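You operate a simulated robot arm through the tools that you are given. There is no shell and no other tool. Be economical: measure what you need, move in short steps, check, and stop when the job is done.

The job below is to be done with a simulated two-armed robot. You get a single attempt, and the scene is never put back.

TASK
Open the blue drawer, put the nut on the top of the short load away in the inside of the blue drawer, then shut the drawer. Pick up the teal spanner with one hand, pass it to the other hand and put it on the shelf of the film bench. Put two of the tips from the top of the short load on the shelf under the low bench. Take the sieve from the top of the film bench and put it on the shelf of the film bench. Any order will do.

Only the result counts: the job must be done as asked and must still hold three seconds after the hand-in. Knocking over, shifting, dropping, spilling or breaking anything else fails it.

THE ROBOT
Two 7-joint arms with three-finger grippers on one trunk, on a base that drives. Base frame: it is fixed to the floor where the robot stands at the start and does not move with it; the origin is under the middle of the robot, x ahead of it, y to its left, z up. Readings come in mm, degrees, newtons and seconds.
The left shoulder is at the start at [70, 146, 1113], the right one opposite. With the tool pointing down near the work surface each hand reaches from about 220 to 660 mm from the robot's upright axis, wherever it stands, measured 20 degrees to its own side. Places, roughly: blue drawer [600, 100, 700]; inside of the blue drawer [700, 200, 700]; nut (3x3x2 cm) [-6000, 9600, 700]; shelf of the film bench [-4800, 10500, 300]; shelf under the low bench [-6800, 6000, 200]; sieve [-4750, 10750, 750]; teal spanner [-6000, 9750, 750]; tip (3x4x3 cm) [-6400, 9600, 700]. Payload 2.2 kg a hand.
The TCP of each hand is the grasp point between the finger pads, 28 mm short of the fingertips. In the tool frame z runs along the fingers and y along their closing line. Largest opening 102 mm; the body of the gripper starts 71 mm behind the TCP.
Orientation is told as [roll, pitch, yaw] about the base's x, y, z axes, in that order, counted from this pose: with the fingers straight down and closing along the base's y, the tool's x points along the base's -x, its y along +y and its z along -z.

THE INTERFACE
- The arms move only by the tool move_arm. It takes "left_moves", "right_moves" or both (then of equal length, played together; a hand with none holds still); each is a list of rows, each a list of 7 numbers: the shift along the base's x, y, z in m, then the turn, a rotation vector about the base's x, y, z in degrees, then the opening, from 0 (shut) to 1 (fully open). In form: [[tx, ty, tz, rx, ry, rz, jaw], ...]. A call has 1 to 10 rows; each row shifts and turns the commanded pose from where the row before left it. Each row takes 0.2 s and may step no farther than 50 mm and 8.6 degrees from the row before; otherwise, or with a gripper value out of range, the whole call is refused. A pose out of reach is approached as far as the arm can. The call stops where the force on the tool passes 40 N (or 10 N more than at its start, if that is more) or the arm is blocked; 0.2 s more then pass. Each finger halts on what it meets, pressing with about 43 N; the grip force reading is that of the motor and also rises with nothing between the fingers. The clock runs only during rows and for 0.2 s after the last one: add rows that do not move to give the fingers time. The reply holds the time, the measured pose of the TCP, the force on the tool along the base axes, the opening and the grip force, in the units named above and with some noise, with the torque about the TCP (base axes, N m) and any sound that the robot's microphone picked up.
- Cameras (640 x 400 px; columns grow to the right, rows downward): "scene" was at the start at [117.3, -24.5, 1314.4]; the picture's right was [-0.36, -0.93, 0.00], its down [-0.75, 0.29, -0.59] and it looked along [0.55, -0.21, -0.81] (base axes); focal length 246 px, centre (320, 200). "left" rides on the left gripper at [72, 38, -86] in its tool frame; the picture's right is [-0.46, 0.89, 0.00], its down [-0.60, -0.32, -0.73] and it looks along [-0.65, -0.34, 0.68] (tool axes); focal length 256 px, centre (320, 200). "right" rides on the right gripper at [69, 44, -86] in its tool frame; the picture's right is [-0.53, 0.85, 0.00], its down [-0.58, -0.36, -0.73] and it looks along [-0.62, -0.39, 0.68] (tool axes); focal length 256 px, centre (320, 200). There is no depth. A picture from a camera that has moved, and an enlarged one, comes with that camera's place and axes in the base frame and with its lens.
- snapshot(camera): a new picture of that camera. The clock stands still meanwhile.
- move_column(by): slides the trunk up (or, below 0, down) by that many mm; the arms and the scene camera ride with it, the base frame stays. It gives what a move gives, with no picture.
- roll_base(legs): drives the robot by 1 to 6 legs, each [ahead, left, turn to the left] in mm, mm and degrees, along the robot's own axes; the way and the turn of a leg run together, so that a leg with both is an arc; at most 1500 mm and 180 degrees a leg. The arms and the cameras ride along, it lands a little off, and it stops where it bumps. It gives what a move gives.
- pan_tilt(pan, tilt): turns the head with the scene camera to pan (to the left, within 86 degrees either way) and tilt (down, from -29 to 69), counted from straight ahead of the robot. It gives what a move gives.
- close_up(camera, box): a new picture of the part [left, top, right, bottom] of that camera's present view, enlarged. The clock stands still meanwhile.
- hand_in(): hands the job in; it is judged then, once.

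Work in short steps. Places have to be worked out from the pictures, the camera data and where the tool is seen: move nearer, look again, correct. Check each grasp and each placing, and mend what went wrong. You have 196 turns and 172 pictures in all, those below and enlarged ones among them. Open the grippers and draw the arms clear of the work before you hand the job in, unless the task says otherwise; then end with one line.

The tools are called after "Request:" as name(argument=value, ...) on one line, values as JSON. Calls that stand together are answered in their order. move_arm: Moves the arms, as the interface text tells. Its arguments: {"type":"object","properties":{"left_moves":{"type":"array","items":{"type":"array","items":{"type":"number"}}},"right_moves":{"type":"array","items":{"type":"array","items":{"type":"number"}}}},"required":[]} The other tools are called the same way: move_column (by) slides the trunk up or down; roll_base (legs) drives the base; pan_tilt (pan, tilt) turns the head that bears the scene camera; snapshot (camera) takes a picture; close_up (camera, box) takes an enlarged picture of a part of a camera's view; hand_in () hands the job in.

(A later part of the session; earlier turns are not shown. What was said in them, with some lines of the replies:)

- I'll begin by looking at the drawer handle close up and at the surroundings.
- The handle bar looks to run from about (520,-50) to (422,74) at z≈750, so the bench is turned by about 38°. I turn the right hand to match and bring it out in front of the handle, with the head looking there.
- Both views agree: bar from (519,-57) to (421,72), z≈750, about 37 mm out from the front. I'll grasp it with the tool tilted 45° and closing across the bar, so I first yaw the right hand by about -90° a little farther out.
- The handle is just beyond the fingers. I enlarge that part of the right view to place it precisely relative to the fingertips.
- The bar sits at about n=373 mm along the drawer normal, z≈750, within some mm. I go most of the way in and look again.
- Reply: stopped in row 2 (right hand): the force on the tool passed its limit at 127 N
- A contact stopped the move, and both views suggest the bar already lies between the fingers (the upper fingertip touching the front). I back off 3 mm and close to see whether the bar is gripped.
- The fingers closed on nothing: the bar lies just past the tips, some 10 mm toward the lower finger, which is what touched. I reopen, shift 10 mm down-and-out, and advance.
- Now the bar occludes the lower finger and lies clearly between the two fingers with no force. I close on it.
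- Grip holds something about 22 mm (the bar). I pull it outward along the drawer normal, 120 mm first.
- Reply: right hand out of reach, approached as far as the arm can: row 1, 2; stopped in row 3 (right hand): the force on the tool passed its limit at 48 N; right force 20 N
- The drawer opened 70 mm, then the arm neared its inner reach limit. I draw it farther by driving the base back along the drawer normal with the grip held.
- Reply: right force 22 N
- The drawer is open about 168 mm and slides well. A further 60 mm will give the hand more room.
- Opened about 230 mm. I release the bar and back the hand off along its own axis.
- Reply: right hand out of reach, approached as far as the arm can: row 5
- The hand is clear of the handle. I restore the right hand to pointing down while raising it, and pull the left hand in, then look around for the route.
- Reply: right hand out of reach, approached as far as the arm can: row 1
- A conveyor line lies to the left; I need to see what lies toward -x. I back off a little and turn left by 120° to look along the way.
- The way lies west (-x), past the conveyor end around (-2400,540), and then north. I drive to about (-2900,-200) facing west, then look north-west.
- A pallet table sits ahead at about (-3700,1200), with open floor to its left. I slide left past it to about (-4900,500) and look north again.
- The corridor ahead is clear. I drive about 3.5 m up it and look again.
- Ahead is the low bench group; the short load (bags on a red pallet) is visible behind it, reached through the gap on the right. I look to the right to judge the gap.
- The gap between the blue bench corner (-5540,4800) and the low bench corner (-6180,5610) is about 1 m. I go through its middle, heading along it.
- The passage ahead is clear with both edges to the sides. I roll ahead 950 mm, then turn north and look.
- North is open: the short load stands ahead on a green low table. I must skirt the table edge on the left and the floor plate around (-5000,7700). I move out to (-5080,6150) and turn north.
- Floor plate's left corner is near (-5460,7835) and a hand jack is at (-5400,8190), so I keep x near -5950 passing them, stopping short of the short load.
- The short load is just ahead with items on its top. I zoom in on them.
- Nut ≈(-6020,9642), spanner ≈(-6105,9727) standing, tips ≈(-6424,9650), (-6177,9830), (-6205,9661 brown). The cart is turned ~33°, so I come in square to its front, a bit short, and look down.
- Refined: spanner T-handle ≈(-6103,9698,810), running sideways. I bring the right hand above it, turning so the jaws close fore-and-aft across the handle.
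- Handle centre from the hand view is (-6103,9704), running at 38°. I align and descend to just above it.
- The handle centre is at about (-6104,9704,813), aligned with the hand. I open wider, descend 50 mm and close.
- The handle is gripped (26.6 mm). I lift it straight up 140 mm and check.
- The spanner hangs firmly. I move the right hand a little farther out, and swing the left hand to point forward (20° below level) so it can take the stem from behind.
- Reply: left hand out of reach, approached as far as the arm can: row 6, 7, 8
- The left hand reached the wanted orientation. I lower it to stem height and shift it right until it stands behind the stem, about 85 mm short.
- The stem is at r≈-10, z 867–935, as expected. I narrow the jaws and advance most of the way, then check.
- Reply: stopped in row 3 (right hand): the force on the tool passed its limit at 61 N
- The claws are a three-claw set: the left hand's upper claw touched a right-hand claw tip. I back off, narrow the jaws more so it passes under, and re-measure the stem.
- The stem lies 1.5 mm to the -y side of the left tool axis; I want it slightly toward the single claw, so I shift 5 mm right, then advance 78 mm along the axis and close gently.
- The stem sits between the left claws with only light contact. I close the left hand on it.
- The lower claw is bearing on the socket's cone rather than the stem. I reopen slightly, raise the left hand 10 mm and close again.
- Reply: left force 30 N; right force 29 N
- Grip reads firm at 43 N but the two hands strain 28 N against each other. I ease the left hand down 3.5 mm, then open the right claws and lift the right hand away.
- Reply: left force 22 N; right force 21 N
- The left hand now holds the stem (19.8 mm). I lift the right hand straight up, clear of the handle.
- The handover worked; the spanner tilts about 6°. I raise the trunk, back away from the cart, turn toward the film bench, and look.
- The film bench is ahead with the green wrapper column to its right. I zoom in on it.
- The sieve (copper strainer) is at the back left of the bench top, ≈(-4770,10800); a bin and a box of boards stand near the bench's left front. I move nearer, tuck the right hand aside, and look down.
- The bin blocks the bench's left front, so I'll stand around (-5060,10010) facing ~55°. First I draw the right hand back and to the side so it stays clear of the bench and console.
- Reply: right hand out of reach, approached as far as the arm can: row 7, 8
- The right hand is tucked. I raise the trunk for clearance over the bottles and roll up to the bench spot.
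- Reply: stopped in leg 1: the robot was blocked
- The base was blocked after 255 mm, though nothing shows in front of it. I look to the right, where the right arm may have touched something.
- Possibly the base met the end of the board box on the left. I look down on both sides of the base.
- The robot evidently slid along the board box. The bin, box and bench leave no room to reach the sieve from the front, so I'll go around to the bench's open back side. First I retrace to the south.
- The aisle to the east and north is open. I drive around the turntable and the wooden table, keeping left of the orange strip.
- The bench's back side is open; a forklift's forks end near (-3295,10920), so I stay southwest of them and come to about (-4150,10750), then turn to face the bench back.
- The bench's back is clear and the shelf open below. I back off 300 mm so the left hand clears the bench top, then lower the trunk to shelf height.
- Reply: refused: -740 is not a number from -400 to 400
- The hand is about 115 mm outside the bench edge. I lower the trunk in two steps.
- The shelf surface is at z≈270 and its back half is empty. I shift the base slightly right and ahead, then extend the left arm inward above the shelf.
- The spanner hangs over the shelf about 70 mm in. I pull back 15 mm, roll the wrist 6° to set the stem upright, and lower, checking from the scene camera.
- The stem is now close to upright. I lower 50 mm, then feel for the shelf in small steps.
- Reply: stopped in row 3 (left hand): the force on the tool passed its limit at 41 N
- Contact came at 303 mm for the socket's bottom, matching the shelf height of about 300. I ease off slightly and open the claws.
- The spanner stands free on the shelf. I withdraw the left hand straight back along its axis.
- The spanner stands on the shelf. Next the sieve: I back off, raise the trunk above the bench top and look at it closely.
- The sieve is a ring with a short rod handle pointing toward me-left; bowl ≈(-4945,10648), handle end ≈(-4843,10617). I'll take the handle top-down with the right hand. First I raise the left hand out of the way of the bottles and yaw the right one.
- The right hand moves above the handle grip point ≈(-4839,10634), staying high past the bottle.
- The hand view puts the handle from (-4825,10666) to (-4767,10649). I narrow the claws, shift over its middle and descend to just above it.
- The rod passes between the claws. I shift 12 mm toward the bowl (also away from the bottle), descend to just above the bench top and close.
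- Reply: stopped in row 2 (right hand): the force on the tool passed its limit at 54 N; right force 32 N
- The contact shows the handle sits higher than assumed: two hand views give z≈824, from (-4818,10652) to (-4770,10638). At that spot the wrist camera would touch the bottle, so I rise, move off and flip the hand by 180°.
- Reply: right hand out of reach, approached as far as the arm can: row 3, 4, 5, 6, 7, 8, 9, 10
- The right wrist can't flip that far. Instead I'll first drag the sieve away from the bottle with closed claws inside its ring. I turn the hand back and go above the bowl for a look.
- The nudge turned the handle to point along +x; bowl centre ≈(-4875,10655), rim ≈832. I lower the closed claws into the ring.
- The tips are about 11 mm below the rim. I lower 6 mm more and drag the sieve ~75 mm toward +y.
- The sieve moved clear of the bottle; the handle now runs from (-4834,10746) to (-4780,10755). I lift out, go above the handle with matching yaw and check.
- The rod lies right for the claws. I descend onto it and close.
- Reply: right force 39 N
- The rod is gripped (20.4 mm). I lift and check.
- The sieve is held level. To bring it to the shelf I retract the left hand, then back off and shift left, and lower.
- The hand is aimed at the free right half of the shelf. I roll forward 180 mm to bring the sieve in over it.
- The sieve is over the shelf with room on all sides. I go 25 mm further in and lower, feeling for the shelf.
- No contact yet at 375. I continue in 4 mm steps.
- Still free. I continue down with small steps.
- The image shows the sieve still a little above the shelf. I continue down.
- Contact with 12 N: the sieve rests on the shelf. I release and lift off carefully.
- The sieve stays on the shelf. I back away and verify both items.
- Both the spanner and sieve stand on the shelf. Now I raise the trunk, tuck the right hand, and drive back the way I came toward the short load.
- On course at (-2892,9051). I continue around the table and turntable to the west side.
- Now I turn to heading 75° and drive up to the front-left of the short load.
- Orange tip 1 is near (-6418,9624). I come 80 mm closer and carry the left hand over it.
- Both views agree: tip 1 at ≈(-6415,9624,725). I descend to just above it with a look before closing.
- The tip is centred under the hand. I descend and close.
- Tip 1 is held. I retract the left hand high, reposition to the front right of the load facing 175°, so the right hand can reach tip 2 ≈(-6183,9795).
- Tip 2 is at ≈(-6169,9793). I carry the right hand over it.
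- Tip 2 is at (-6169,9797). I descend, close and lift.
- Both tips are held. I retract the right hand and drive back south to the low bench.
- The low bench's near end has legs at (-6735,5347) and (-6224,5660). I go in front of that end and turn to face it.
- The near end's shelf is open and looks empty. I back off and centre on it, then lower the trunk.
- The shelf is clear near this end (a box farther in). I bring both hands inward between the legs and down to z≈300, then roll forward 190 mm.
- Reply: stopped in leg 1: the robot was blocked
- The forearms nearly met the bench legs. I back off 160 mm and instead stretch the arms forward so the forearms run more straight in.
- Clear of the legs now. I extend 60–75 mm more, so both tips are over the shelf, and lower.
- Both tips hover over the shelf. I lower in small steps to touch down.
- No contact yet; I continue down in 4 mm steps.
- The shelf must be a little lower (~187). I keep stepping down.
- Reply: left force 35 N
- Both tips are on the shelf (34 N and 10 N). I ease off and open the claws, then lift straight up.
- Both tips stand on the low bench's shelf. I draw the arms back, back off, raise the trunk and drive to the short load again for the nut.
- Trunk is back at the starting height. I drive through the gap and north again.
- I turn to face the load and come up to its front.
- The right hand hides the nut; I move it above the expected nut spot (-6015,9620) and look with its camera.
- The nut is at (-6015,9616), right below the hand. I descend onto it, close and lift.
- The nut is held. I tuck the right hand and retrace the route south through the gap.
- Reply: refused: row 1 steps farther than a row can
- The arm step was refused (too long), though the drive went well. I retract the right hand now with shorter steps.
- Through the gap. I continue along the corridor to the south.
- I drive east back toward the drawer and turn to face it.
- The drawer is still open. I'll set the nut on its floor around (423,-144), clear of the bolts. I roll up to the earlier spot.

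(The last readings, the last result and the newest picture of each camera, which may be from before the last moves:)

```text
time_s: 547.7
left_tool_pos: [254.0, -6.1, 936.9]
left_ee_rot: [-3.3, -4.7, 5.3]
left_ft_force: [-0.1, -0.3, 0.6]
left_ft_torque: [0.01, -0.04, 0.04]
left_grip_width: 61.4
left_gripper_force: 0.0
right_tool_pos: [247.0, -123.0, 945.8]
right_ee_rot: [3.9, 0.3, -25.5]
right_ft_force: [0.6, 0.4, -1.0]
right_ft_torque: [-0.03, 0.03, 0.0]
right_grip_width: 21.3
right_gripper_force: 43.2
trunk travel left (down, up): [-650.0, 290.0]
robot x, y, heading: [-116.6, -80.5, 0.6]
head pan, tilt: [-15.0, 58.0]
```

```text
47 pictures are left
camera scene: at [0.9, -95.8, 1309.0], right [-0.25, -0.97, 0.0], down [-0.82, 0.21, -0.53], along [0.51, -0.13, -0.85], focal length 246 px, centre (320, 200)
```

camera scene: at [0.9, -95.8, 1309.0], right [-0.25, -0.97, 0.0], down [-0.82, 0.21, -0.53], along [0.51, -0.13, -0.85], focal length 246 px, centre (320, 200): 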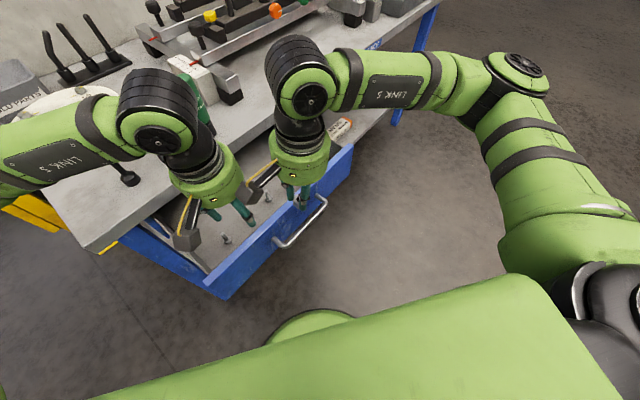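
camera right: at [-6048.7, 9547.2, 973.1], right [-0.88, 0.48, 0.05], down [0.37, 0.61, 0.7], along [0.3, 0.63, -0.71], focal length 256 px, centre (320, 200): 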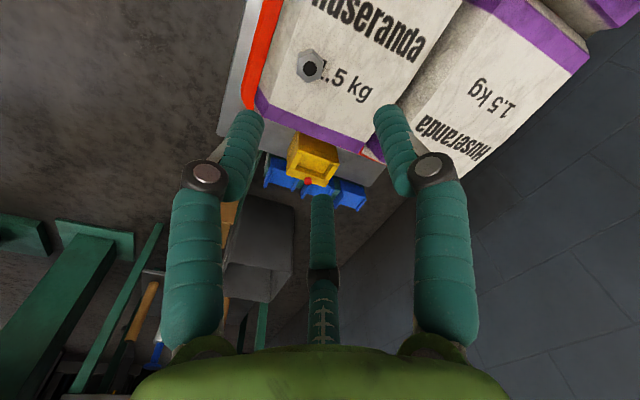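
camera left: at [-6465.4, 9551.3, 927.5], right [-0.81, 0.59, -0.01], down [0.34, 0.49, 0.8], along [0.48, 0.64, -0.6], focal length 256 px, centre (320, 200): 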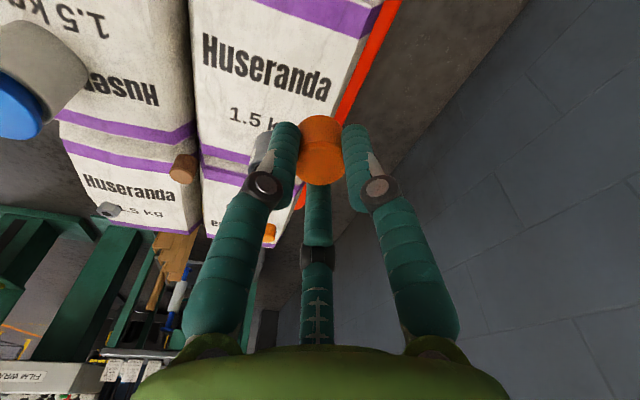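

I bring the right hand above the chosen spot in the drawer and look down.

Request:
move_arm(right_moves=[[0.044, -0.005, -0.011, 0, 0, 0, 0], [0.044, -0.005, -0.011, 0, 0, 0, 0], [0.044, -0.005, -0.011, 0, 0, 0, 0], [0.044, -0.005, -0.011, 0, 0, 0, 0]])

Request:
snapshot(camera="right")

Request:
close_up(camera="scene", box=[180, 90, 400, 300])

```text
time_s: 548.1
left_tool_pos: [261.4, -1.5, 936.4]
left_ee_rot: [-3.0, -5.4, 7.1]
left_ft_force: [0.3, 1.4, 0.4]
left_ft_torque: [-0.17, 0.1, 0.0]
left_grip_width: 61.0
left_gripper_force: 0.2
right_tool_pos: [285.8, -122.2, 934.9]
right_ee_rot: [3.9, 1.2, -22.7]
right_ft_force: [0.0, -1.7, -0.5]
right_ft_torque: [0.15, -0.07, 0.13]
right_grip_width: 21.4
right_gripper_force: 42.7
trunk travel left (down, up): [-650.0, 290.0]
robot x, y, heading: [-114.1, -83.4, 0.3]
head pan, tilt: [-15.0, 58.0]
stopped in row 2 (left hand): the force on the tool passed its limit at 64 N (the readings are from after the stop); the commanded pose is now the measured one
```

```text
46 pictures are left
camera right: at [238.0, -62.9, 1024.3], right [0.82, 0.57, 0.05], down [0.39, -0.61, 0.69], along [0.42, -0.55, -0.72], focal length 256 px, centre (320, 200)
```

right: 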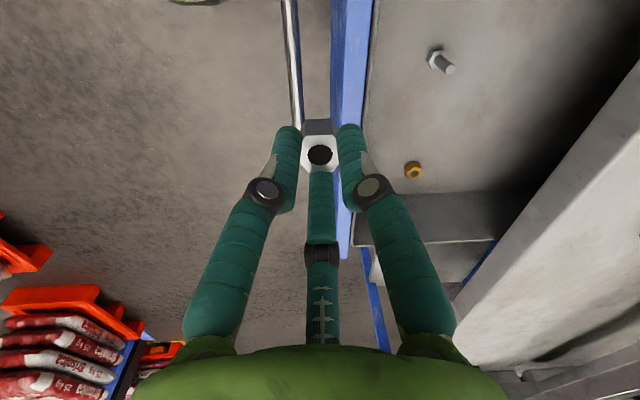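

```text
1.90 times, centred on (290, 195) of scene
camera zoom: at [2.6, -95.3, 1308.8], right [-0.25, -0.97, 0.0], down [-0.82, 0.21, -0.53], along [0.51, -0.13, -0.85], focal length 468 px, centre (377, 210)
```

zoom: 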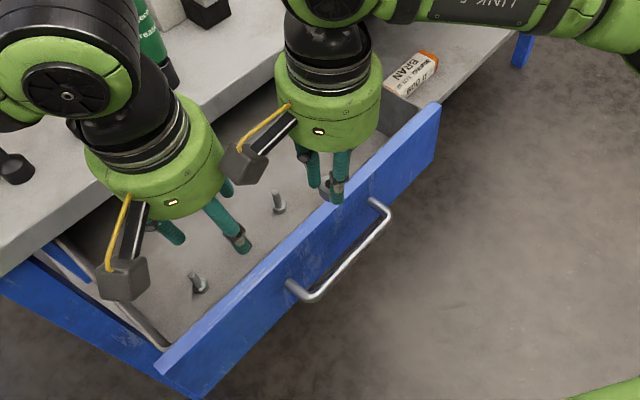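

The right camera bumped the left hand; nothing else is affected. I move the left hand aside, then continue with the right.

Request:
move_arm(left_moves=[[-0.02, 0.04, 0.01, 0, 0, 0, 0.6], [-0.02, 0.04, 0.01, 0, 0, 0, 0.6], [-0.01, 0.04, 0.01, 0, 0, 0, 0.6], [0, 0.04, 0.01, 0, 0, 0, 0.6]])

Request:
move_arm(right_moves=[[0.045, -0.007, -0.01, 0, 0, 0, 0], [0.045, -0.007, -0.01, 0, 0, 0, 0], [0.047, -0.008, -0.01, 0, 0, 0, 0], [0, 0, -0.045, 0, 0, 0, 0], [0, 0, -0.045, 0, 0, 0, 0]])

Request:
snapshot(camera="right")

Request:
close_up(camera="scene", box=[180, 90, 400, 300])

```text
time_s: 549.1
left_tool_pos: [209.7, 161.5, 976.6]
left_ee_rot: [-3.0, -5.3, 6.9]
left_ft_force: [0.0, 0.9, 0.2]
left_ft_torque: [-0.02, -0.01, 0.0]
left_grip_width: 61.1
left_gripper_force: 0.2
right_tool_pos: [284.1, -121.0, 935.4]
right_ee_rot: [3.9, 1.2, -22.8]
right_ft_force: [-0.6, -0.2, 0.5]
right_ft_torque: [-0.02, -0.04, 0.0]
right_grip_width: 21.7
right_gripper_force: 43.2
trunk travel left (down, up): [-650.0, 290.0]
robot x, y, heading: [-113.3, -80.9, 0.5]
head pan, tilt: [-15.0, 58.0]
```

```text
time_s: 550.3
left_tool_pos: [212.2, 159.5, 976.7]
left_ee_rot: [-3.0, -5.4, 6.9]
left_ft_force: [0.5, 0.2, 0.3]
left_ft_torque: [0.02, 0.04, 0.0]
left_grip_width: 61.1
left_gripper_force: 0.1
right_tool_pos: [421.2, -146.4, 811.6]
right_ee_rot: [4.0, 1.1, -22.8]
right_ft_force: [-0.4, -0.8, 0.3]
right_ft_torque: [0.01, -0.01, 0.03]
right_grip_width: 21.2
right_gripper_force: 43.0
trunk travel left (down, up): [-650.0, 290.0]
robot x, y, heading: [-115.6, -77.3, 0.5]
head pan, tilt: [-15.0, 58.0]
```

```text
44 pictures are left
camera right: at [373.5, -86.9, 901.6], right [0.82, 0.57, 0.05], down [0.38, -0.61, 0.69], along [0.42, -0.55, -0.72], focal length 256 px, centre (320, 200)
```

right: 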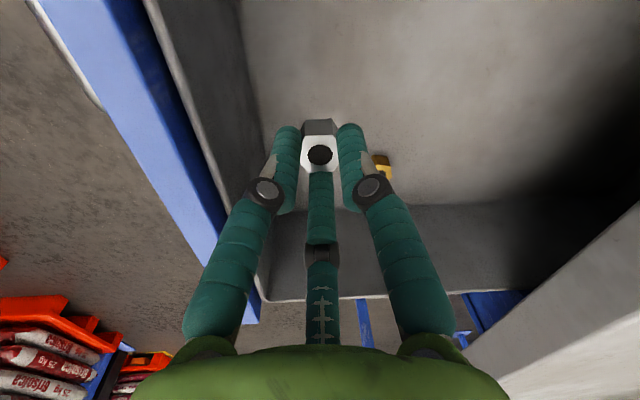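

```text
1.90 times, centred on (290, 195) of scene
camera zoom: at [1.8, -95.9, 1308.9], right [-0.25, -0.97, 0.0], down [-0.82, 0.21, -0.53], along [0.51, -0.13, -0.85], focal length 468 px, centre (377, 210)
```

zoom: 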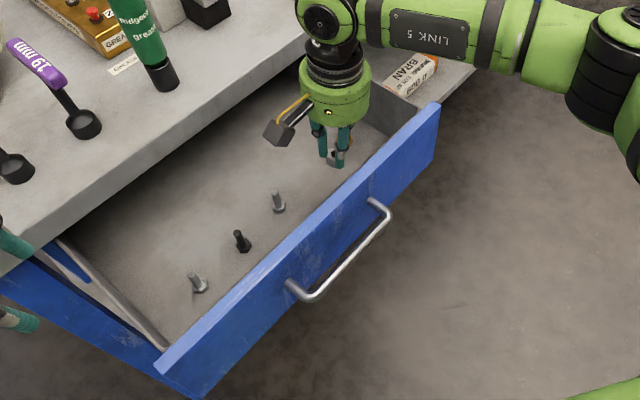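

The spot below is clear. I lower and feel for the drawer floor.

Request:
move_arm(right_moves=[[0, 0, -0.03, 0, 0, 0, 0], [0, 0, -0.03, 0, 0, 0, 0], [0, 0, -0.015, 0, 0, 0, 0], [0, 0, -0.005, 0, 0, 0, 0], [0, 0, -0.004, 0, 0, 0, 0], [0, 0, -0.004, 0, 0, 0, 0], [0, 0, -0.004, 0, 0, 0, 0]])

```text
time_s: 551.9
left_tool_pos: [207.1, 159.9, 978.2]
left_ee_rot: [-3.1, -5.6, 7.0]
left_ft_force: [0.0, -0.1, -0.5]
left_ft_torque: [0.0, -0.03, 0.02]
left_grip_width: 61.5
left_gripper_force: 0.2
right_tool_pos: [422.9, -143.9, 728.0]
right_ee_rot: [4.4, 0.6, -22.8]
right_ft_force: [0.7, -2.3, 35.2]
right_ft_torque: [-0.35, -0.03, 0.0]
right_grip_width: 21.2
right_gripper_force: 43.0
trunk travel left (down, up): [-650.0, 290.0]
robot x, y, heading: [-111.5, -79.2, 0.6]
head pan, tilt: [-15.0, 58.0]
```

Contact (35 N at 728): the nut is on the drawer floor. I ease off, open and lift out.

Request:
move_arm(right_moves=[[0, 0, 0.007, 0, 0, 0, 0], [0, 0, 0, 0, 0, 0, 0.35], [0, 0, 0, 0, 0, 0, 0.45], [0, 0, 0.03, 0, 0, 0, 0.45], [0, 0, 0.04, 0, 0, 0, 0.45], [0, 0, 0.045, 0, 0, 0, 0.45], [0, 0, 0.045, 0, 0, 0, 0.45]])

Request:
close_up(camera="scene", box=[180, 90, 400, 300])

Request:
snapshot(camera="right")

```text
time_s: 553.5
left_tool_pos: [210.7, 159.6, 977.6]
left_ee_rot: [-3.0, -5.4, 7.0]
left_ft_force: [0.0, -0.7, -0.2]
left_ft_torque: [0.05, 0.0, 0.0]
left_grip_width: 61.3
left_gripper_force: 0.1
right_tool_pos: [423.1, -145.4, 891.6]
right_ee_rot: [3.9, 1.2, -22.7]
right_ft_force: [-0.7, -0.7, -0.2]
right_ft_torque: [0.0, 0.01, 0.03]
right_grip_width: 45.9
right_gripper_force: 0.1
trunk travel left (down, up): [-650.0, 290.0]
robot x, y, heading: [-117.5, -81.5, 0.5]
head pan, tilt: [-15.0, 58.0]
```

```text
1.90 times, centred on (290, 195) of scene
camera zoom: at [0.0, -95.8, 1309.0], right [-0.25, -0.97, 0.0], down [-0.82, 0.21, -0.53], along [0.51, -0.13, -0.85], focal length 468 px, centre (377, 210)
```

zoom: 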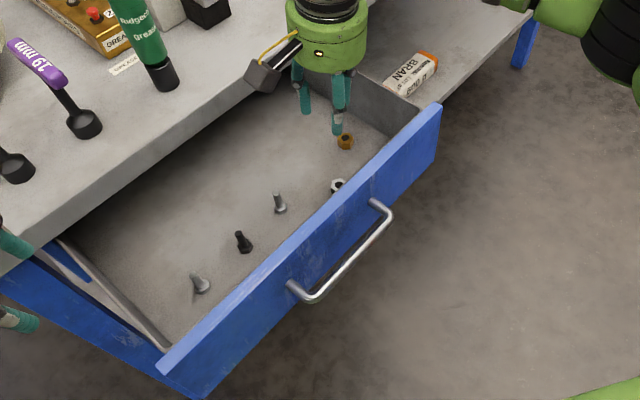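

```text
41 pictures are left
camera right: at [375.4, -85.2, 982.2], right [0.82, 0.57, 0.05], down [0.38, -0.61, 0.69], along [0.42, -0.55, -0.72], focal length 256 px, centre (320, 200)
```

right: 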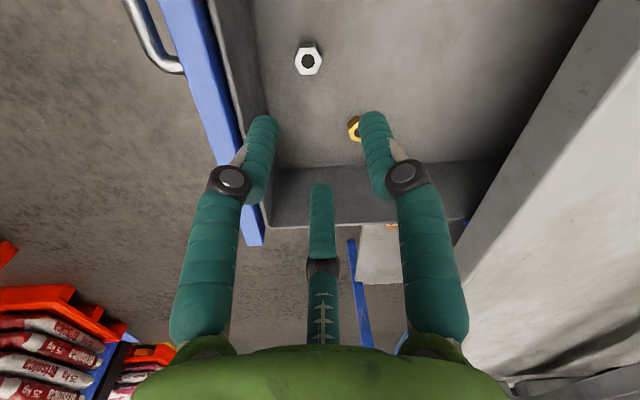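

The nut lies in the drawer clear of the rest. Now I close the claws, bring the hand down in front of the handle, and then push the drawer shut.

Request:
move_arm(right_moves=[[-0.0455, -0.006, 0, 0, 0, 0, 0.2], [-0.0455, -0.006, 0, 0, 0, 0, 0], [-0.0455, -0.006, 0, 0, 0, 0, 0], [-0.0455, -0.006, 0, 0, 0, 0, 0], [0, 0, -0.047, 0, 0, 0, 0], [0, 0, -0.047, 0, 0, 0, 0], [0, 0, -0.046, 0, 0, 0, 0]])

Request:
close_up(camera="scene", box=[180, 90, 420, 320])

```text
time_s: 555.1
left_tool_pos: [211.0, 159.3, 977.3]
left_ee_rot: [-3.0, -5.3, 7.0]
left_ft_force: [-0.6, -0.8, 0.5]
left_ft_torque: [-0.01, -0.01, 0.0]
left_grip_width: 61.2
left_gripper_force: 0.0
right_tool_pos: [239.5, -169.3, 745.3]
right_ee_rot: [4.1, 1.1, -22.9]
right_ft_force: [-0.5, 0.0, -0.3]
right_ft_torque: [0.0, 0.0, -0.01]
right_grip_width: 2.0
right_gripper_force: 31.6
trunk travel left (down, up): [-650.0, 290.0]
robot x, y, heading: [-113.5, -80.3, 0.7]
head pan, tilt: [-15.0, 58.0]
```

```text
1.74 times, centred on (300, 205) of scene
camera zoom: at [1.3, -95.9, 1309.0], right [-0.25, -0.97, 0.0], down [-0.82, 0.21, -0.53], along [0.51, -0.13, -0.85], focal length 427 px, centre (355, 191)
```

zoom: 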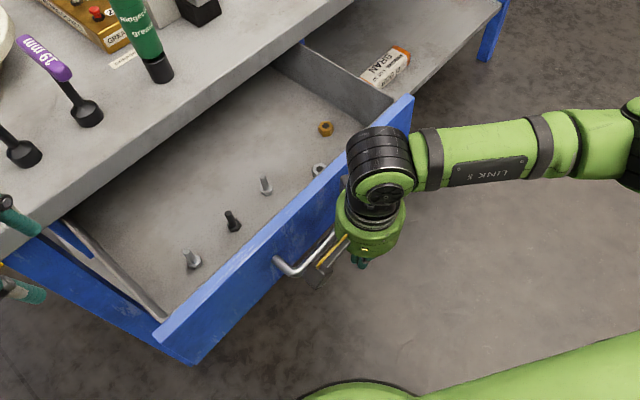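

The hand stands just outside the handle. I raise the left hand for clearance and push the bar inward with the arm first.

Request:
move_arm(left_moves=[[0, 0, 0.04, 0, 0, 0, 0.6], [0, 0, 0.04, 0, 0, 0, 0.6], [0, 0, 0.02, 0, 0, 0, 0.6], [0, 0, 0, 0, 0, 0, 0.6]], right_moves=[[0.016, 0.012, 0, 0, 0, 0, 0], [0.016, 0.012, 0, 0, 0, 0, 0], [0.016, 0.012, 0, 0, 0, 0, 0], [0.016, 0.012, 0, 0, 0, 0, 0]])

Request:
roll_base(legs=[[96, 72, 0]])

Request:
close_up(camera="scene", box=[180, 90, 420, 320])

```text
time_s: 556.1
left_tool_pos: [211.5, 159.5, 1074.7]
left_ee_rot: [-3.0, -5.3, 7.1]
left_ft_force: [-0.3, 0.7, -0.1]
left_ft_torque: [0.03, 0.0, 0.0]
left_grip_width: 60.8
left_gripper_force: 0.1
right_tool_pos: [305.0, -121.8, 750.0]
right_ee_rot: [3.9, 1.1, -22.9]
right_ft_force: [-0.6, 0.1, -0.1]
right_ft_torque: [-0.03, -0.02, -0.01]
right_grip_width: 2.4
right_gripper_force: 31.4
trunk travel left (down, up): [-650.0, 290.0]
robot x, y, heading: [-109.4, -82.4, 0.4]
head pan, tilt: [-15.0, 58.0]
```

```text
time_s: 557.4
left_tool_pos: [304.2, 231.5, 1074.3]
left_ee_rot: [-3.0, -5.4, 7.0]
left_ft_force: [0.8, -0.5, -0.6]
left_ft_torque: [-0.01, 0.02, -0.02]
left_grip_width: 61.4
left_gripper_force: 0.1
right_tool_pos: [395.8, -50.5, 749.8]
right_ee_rot: [4.0, 1.1, -22.7]
right_ft_force: [-0.3, 0.1, 0.2]
right_ft_torque: [-0.02, -0.03, 0.05]
right_grip_width: 2.0
right_gripper_force: 31.6
trunk travel left (down, up): [-650.0, 290.0]
robot x, y, heading: [-19.4, -11.4, 0.6]
head pan, tilt: [-15.0, 58.0]
```

```text
1.74 times, centred on (300, 205) of scene
camera zoom: at [93.8, -23.7, 1309.0], right [-0.25, -0.97, 0.0], down [-0.82, 0.21, -0.53], along [0.51, -0.13, -0.85], focal length 427 px, centre (355, 191)
```

zoom: 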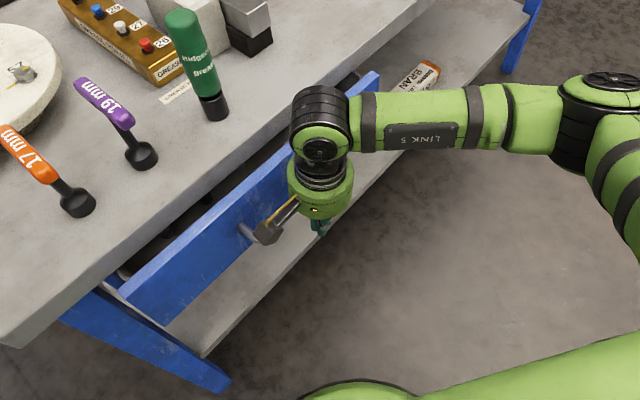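

The drawer is closing well. I raise the hand 20 mm so its body will pass above the bench edge, and push on.

Request:
move_arm(right_moves=[[0, 0, 0.02, 0, 0, 0, 0], [0.016, 0.012, 0, 0, 0, 0, 0], [0.016, 0.012, 0, 0, 0, 0, 0], [0.012, 0.009, 0, 0, 0, 0, 0]])

Request:
close_up(camera="scene", box=[180, 90, 420, 320])

```text
time_s: 558.4
left_tool_pos: [304.2, 233.0, 1074.8]
left_ee_rot: [-3.0, -5.4, 7.0]
left_ft_force: [-0.1, -0.8, -0.1]
left_ft_torque: [0.02, 0.02, -0.01]
left_grip_width: 61.3
left_gripper_force: 0.0
right_tool_pos: [442.9, -16.5, 770.1]
right_ee_rot: [3.9, 1.1, -22.8]
right_ft_force: [0.3, 0.0, -0.9]
right_ft_torque: [0.0, 0.02, 0.01]
right_grip_width: 2.3
right_gripper_force: 31.7
trunk travel left (down, up): [-650.0, 290.0]
robot x, y, heading: [-23.9, -6.5, 0.9]
head pan, tilt: [-15.0, 58.0]
```

```text
1.74 times, centred on (300, 205) of scene
camera zoom: at [94.5, -23.0, 1308.9], right [-0.25, -0.97, 0.0], down [-0.82, 0.21, -0.53], along [0.51, -0.13, -0.85], focal length 427 px, centre (355, 191)
```

zoom: 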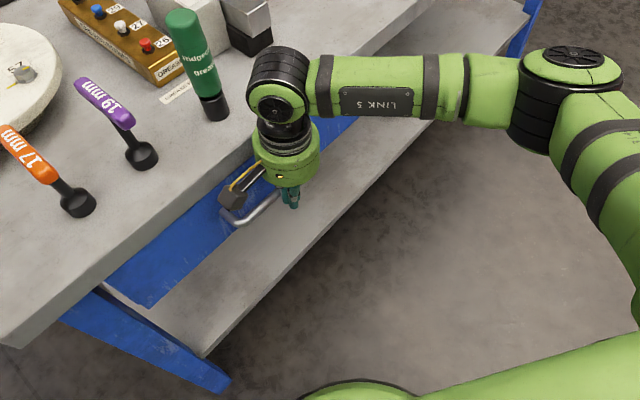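

Nearly shut. I push on in small steps until it seats.

Request:
move_arm(right_moves=[[0.008, 0.006, 0, 0, 0, 0, 0], [0.008, 0.006, 0, 0, 0, 0, 0], [0.006, 0.0045, 0, 0, 0, 0, 0], [0.005, 0.004, 0, 0, 0, 0, 0]])

Request:
close_up(camera="scene", box=[180, 90, 420, 320])

```text
time_s: 558.9
left_tool_pos: [299.0, 229.1, 1078.0]
left_ee_rot: [-2.9, -5.8, 6.8]
left_ft_force: [0.2, 0.9, 0.2]
left_ft_torque: [-0.01, 0.0, 0.0]
left_grip_width: 61.1
left_gripper_force: 0.0
right_tool_pos: [441.6, -18.1, 770.6]
right_ee_rot: [3.1, 1.5, -23.1]
right_ft_force: [-22.8, -15.9, 13.5]
right_ft_torque: [1.66, -2.67, -0.57]
right_grip_width: 1.9
right_gripper_force: 30.6
trunk travel left (down, up): [-650.0, 290.0]
robot x, y, heading: [-21.3, -7.3, 0.7]
head pan, tilt: [-15.0, 58.0]
stopped in row 2 (right hand): the force on the tool passed its limit at 48 N (the readings are from after the stop); the commanded pose is now the measured one
```

```text
1.74 times, centred on (300, 205) of scene
camera zoom: at [86.5, -27.2, 1309.9], right [-0.25, -0.97, 0.0], down [-0.82, 0.21, -0.53], along [0.52, -0.13, -0.85], focal length 427 px, centre (355, 191)
```

zoom: 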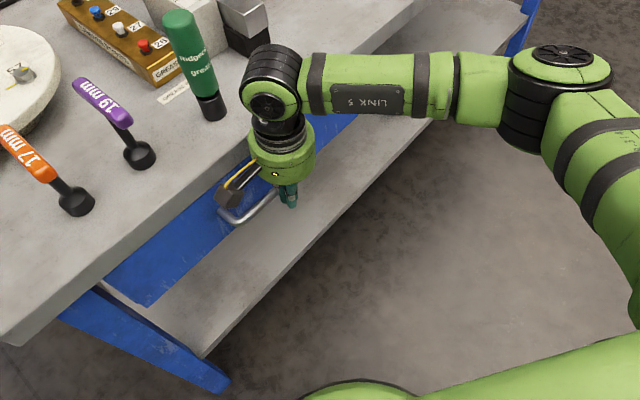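

The stop came from the hand's body meeting the bench edge (contact ~110 mm above the tips), not from the drawer. I retreat and tilt the hand 45° so only the claw tips reach the drawer front.

Request:
move_arm(right_moves=[[-0.024, -0.018, 0.015, 0, 0, 0, 0], [-0.024, -0.018, 0.015, 0, 0, 0, 0], [0, 0, 0, 4.53, -5.98, 0, 0], [0, 0, 0, 4.53, -5.98, 0, 0], [0, 0, 0, 4.53, -5.98, 0, 0], [0, 0, 0, 4.53, -5.98, 0, 0], [0, 0, 0, 4.53, -5.98, 0, 0], [0, 0, 0, 4.53, -5.98, 0, 0]])

Request:
close_up(camera="scene", box=[180, 90, 420, 320])

Request:
snapshot(camera="right")

```text
time_s: 560.7
left_tool_pos: [303.3, 230.2, 1075.9]
left_ee_rot: [-3.0, -5.4, 7.0]
left_ft_force: [-0.1, 0.6, -0.1]
left_ft_torque: [0.01, -0.01, -0.01]
left_grip_width: 61.2
left_gripper_force: 0.1
right_tool_pos: [399.9, -51.4, 798.8]
right_ee_rot: [43.8, -19.3, -29.6]
right_ft_force: [-0.6, -0.2, -0.3]
right_ft_torque: [-0.01, -0.01, 0.0]
right_grip_width: 2.3
right_gripper_force: 31.1
trunk travel left (down, up): [-650.0, 290.0]
robot x, y, heading: [-20.9, -6.6, 0.7]
head pan, tilt: [-15.0, 58.0]
```

```text
1.74 times, centred on (300, 205) of scene
camera zoom: at [93.3, -24.4, 1309.0], right [-0.25, -0.97, 0.0], down [-0.82, 0.21, -0.53], along [0.51, -0.13, -0.85], focal length 427 px, centre (355, 191)
```

zoom: 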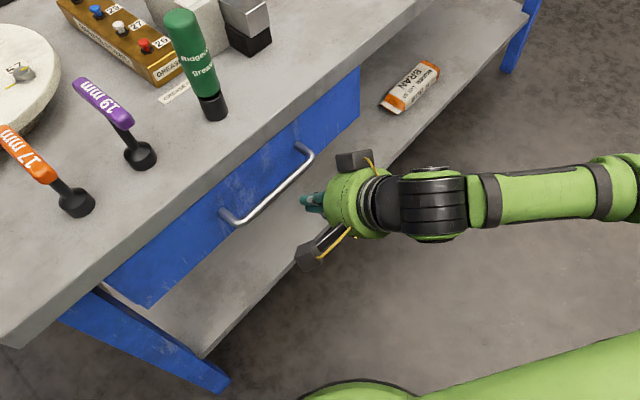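

```text
35 pictures are left
camera right: at [302.3, -29.1, 862.8], right [0.57, 0.38, 0.73], down [0.01, -0.89, 0.45], along [0.82, -0.25, -0.51], focal length 256 px, centre (320, 200)
```

right: 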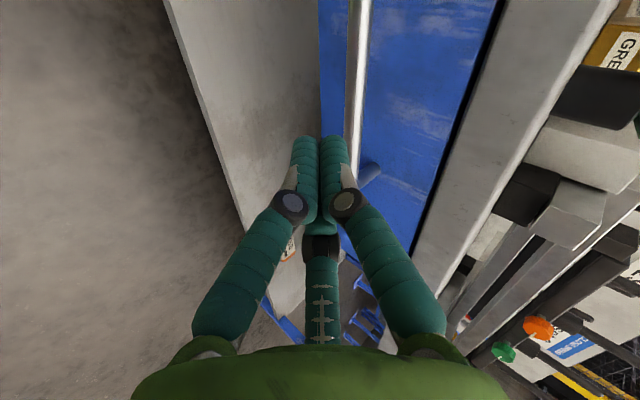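

The handle measures n≈379, the same as before opening, so the drawer looks shut. To be sure it is seated, I push the front above the bar with the claw tips until contact.

Request:
move_arm(right_moves=[[0.024, 0.018, 0, 0, 0, 0, 0], [0.024, 0.018, 0, 0, 0, 0, 0], [0.012, 0.009, 0, 0, 0, 0, 0], [0.008, 0.006, 0, 0, 0, 0, 0], [0.006, 0.0045, 0, 0, 0, 0, 0], [0.005, 0.0038, 0, 0, 0, 0, 0], [0.005, 0.0038, 0, 0, 0, 0, 0]])

Request:
snapshot(camera="right")

```text
time_s: 562.1
left_tool_pos: [300.1, 226.5, 1077.1]
left_ee_rot: [-2.9, -5.7, 6.8]
left_ft_force: [-0.5, -0.8, 0.8]
left_ft_torque: [-0.01, -0.01, 0.02]
left_grip_width: 61.1
left_gripper_force: 0.0
right_tool_pos: [469.9, 4.8, 797.3]
right_ee_rot: [43.0, -19.1, -29.3]
right_ft_force: [-20.5, -16.2, 9.6]
right_ft_torque: [0.07, -0.07, 0.13]
right_grip_width: 2.1
right_gripper_force: 30.7
trunk travel left (down, up): [-650.0, 290.0]
robot x, y, heading: [-22.2, -12.3, 0.2]
head pan, tilt: [-15.0, 58.0]
stopped in row 7 (right hand): the force on the tool passed its limit at 45 N (the readings are from after the stop); the commanded pose is now the measured one
```

```text
34 pictures are left
camera right: at [373.5, 27.4, 860.3], right [0.58, 0.38, 0.72], down [0.02, -0.89, 0.46], along [0.81, -0.25, -0.52], focal length 256 px, centre (320, 200)
```

right: 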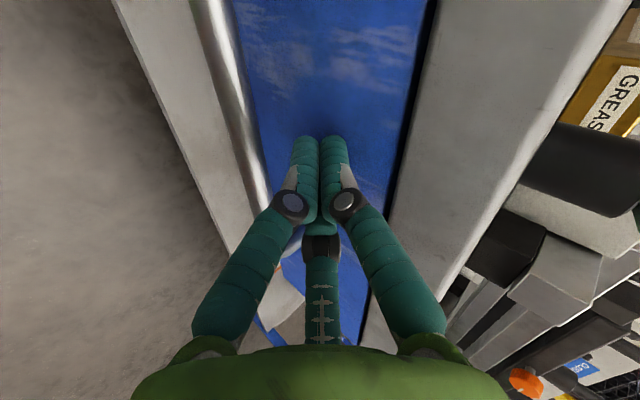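

The tips press on the front with 45 N and it doesn't move: the drawer is shut. I withdraw the hand, open the grippers and back the robot off.

Request:
move_arm(right_moves=[[-0.024, -0.018, 0.01, 0, 0, 0, 0], [-0.028, -0.021, 0.02, 0, 0, 0, 0], [-0.028, -0.021, 0.025, 0, 0, 0, 0.3], [-0.028, -0.021, 0.03, 0, 0, 0, 0.6], [0, 0, 0.03, 0, 0, 0, 0.8]])

Request:
roll_base(legs=[[-250, -180, 0]])

Request:
pan_tilt(pan=10, tilt=42)

Request:
snapshot(camera="scene")

```text
time_s: 563.4
left_tool_pos: [304.7, 230.8, 1074.1]
left_ee_rot: [-3.0, -5.3, 6.9]
left_ft_force: [0.2, 0.8, 0.1]
left_ft_torque: [-0.04, 0.03, 0.03]
left_grip_width: 61.3
left_gripper_force: 0.0
right_tool_pos: [387.4, -69.6, 901.5]
right_ee_rot: [42.7, -19.0, -29.3]
right_ft_force: [0.5, 0.6, -0.5]
right_ft_torque: [-0.03, 0.01, 0.01]
right_grip_width: 81.6
right_gripper_force: 0.1
right hand out of reach, approached as far as the arm can: row 4, 5
trunk travel left (down, up): [-650.0, 290.0]
robot x, y, heading: [-20.9, -9.7, 0.3]
head pan, tilt: [-15.0, 58.0]
```

```text
time_s: 565.4
left_tool_pos: [58.7, 44.9, 1074.6]
left_ee_rot: [-3.0, -5.3, 7.1]
left_ft_force: [-0.1, 0.3, 0.5]
left_ft_torque: [0.01, 0.0, 0.0]
left_grip_width: 61.1
left_gripper_force: 0.0
right_tool_pos: [143.8, -255.9, 901.4]
right_ee_rot: [42.8, -19.0, -29.2]
right_ft_force: [0.0, 0.1, 0.4]
right_ft_torque: [0.01, -0.01, 0.0]
right_grip_width: 81.5
right_gripper_force: 0.1
trunk travel left (down, up): [-650.0, 290.0]
robot x, y, heading: [-264.7, -193.6, 0.8]
head pan, tilt: [-15.0, 58.0]
```

```text
time_s: 566.3
left_tool_pos: [58.7, 45.4, 1074.7]
left_ee_rot: [-3.0, -5.3, 7.1]
left_ft_force: [-0.1, 0.3, -1.0]
left_ft_torque: [-0.02, 0.02, -0.02]
left_grip_width: 61.2
left_gripper_force: 0.1
right_tool_pos: [142.8, -253.9, 900.7]
right_ee_rot: [42.9, -19.0, -29.2]
right_ft_force: [-0.7, -0.1, -0.9]
right_ft_torque: [-0.02, 0.01, 0.02]
right_grip_width: 81.5
right_gripper_force: 0.0
trunk travel left (down, up): [-650.0, 290.0]
robot x, y, heading: [-268.9, -194.5, 0.6]
head pan, tilt: [10.0, 42.0]
```

```text
33 pictures are left
camera scene: at [-134.9, -178.1, 1330.3], right [0.18, -0.98, 0.0], down [-0.66, -0.12, -0.74], along [0.73, 0.14, -0.67], focal length 246 px, centre (320, 200)
```

scene: 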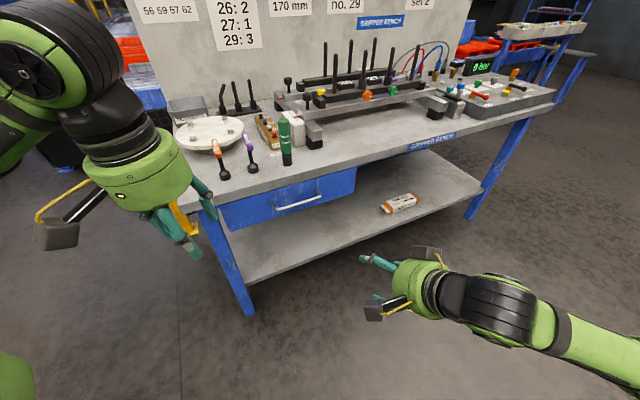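

The drawer is shut, both grippers are open and the arms are clear. I hand the job in.

Request:
hand_in()

```text
The job is handed in.
```

I did all four jobs and handed them in. The nut is in the shut blue drawer, the teal spanner was passed hand to hand and stands on the film bench shelf, and the sieve is on that shelf too. Two orange tips are on the shelf under the low bench. One doubt remains: near the film bench the base bumped into what I took to be the box of boards and slid along it, and I could not check whether that moved the box.
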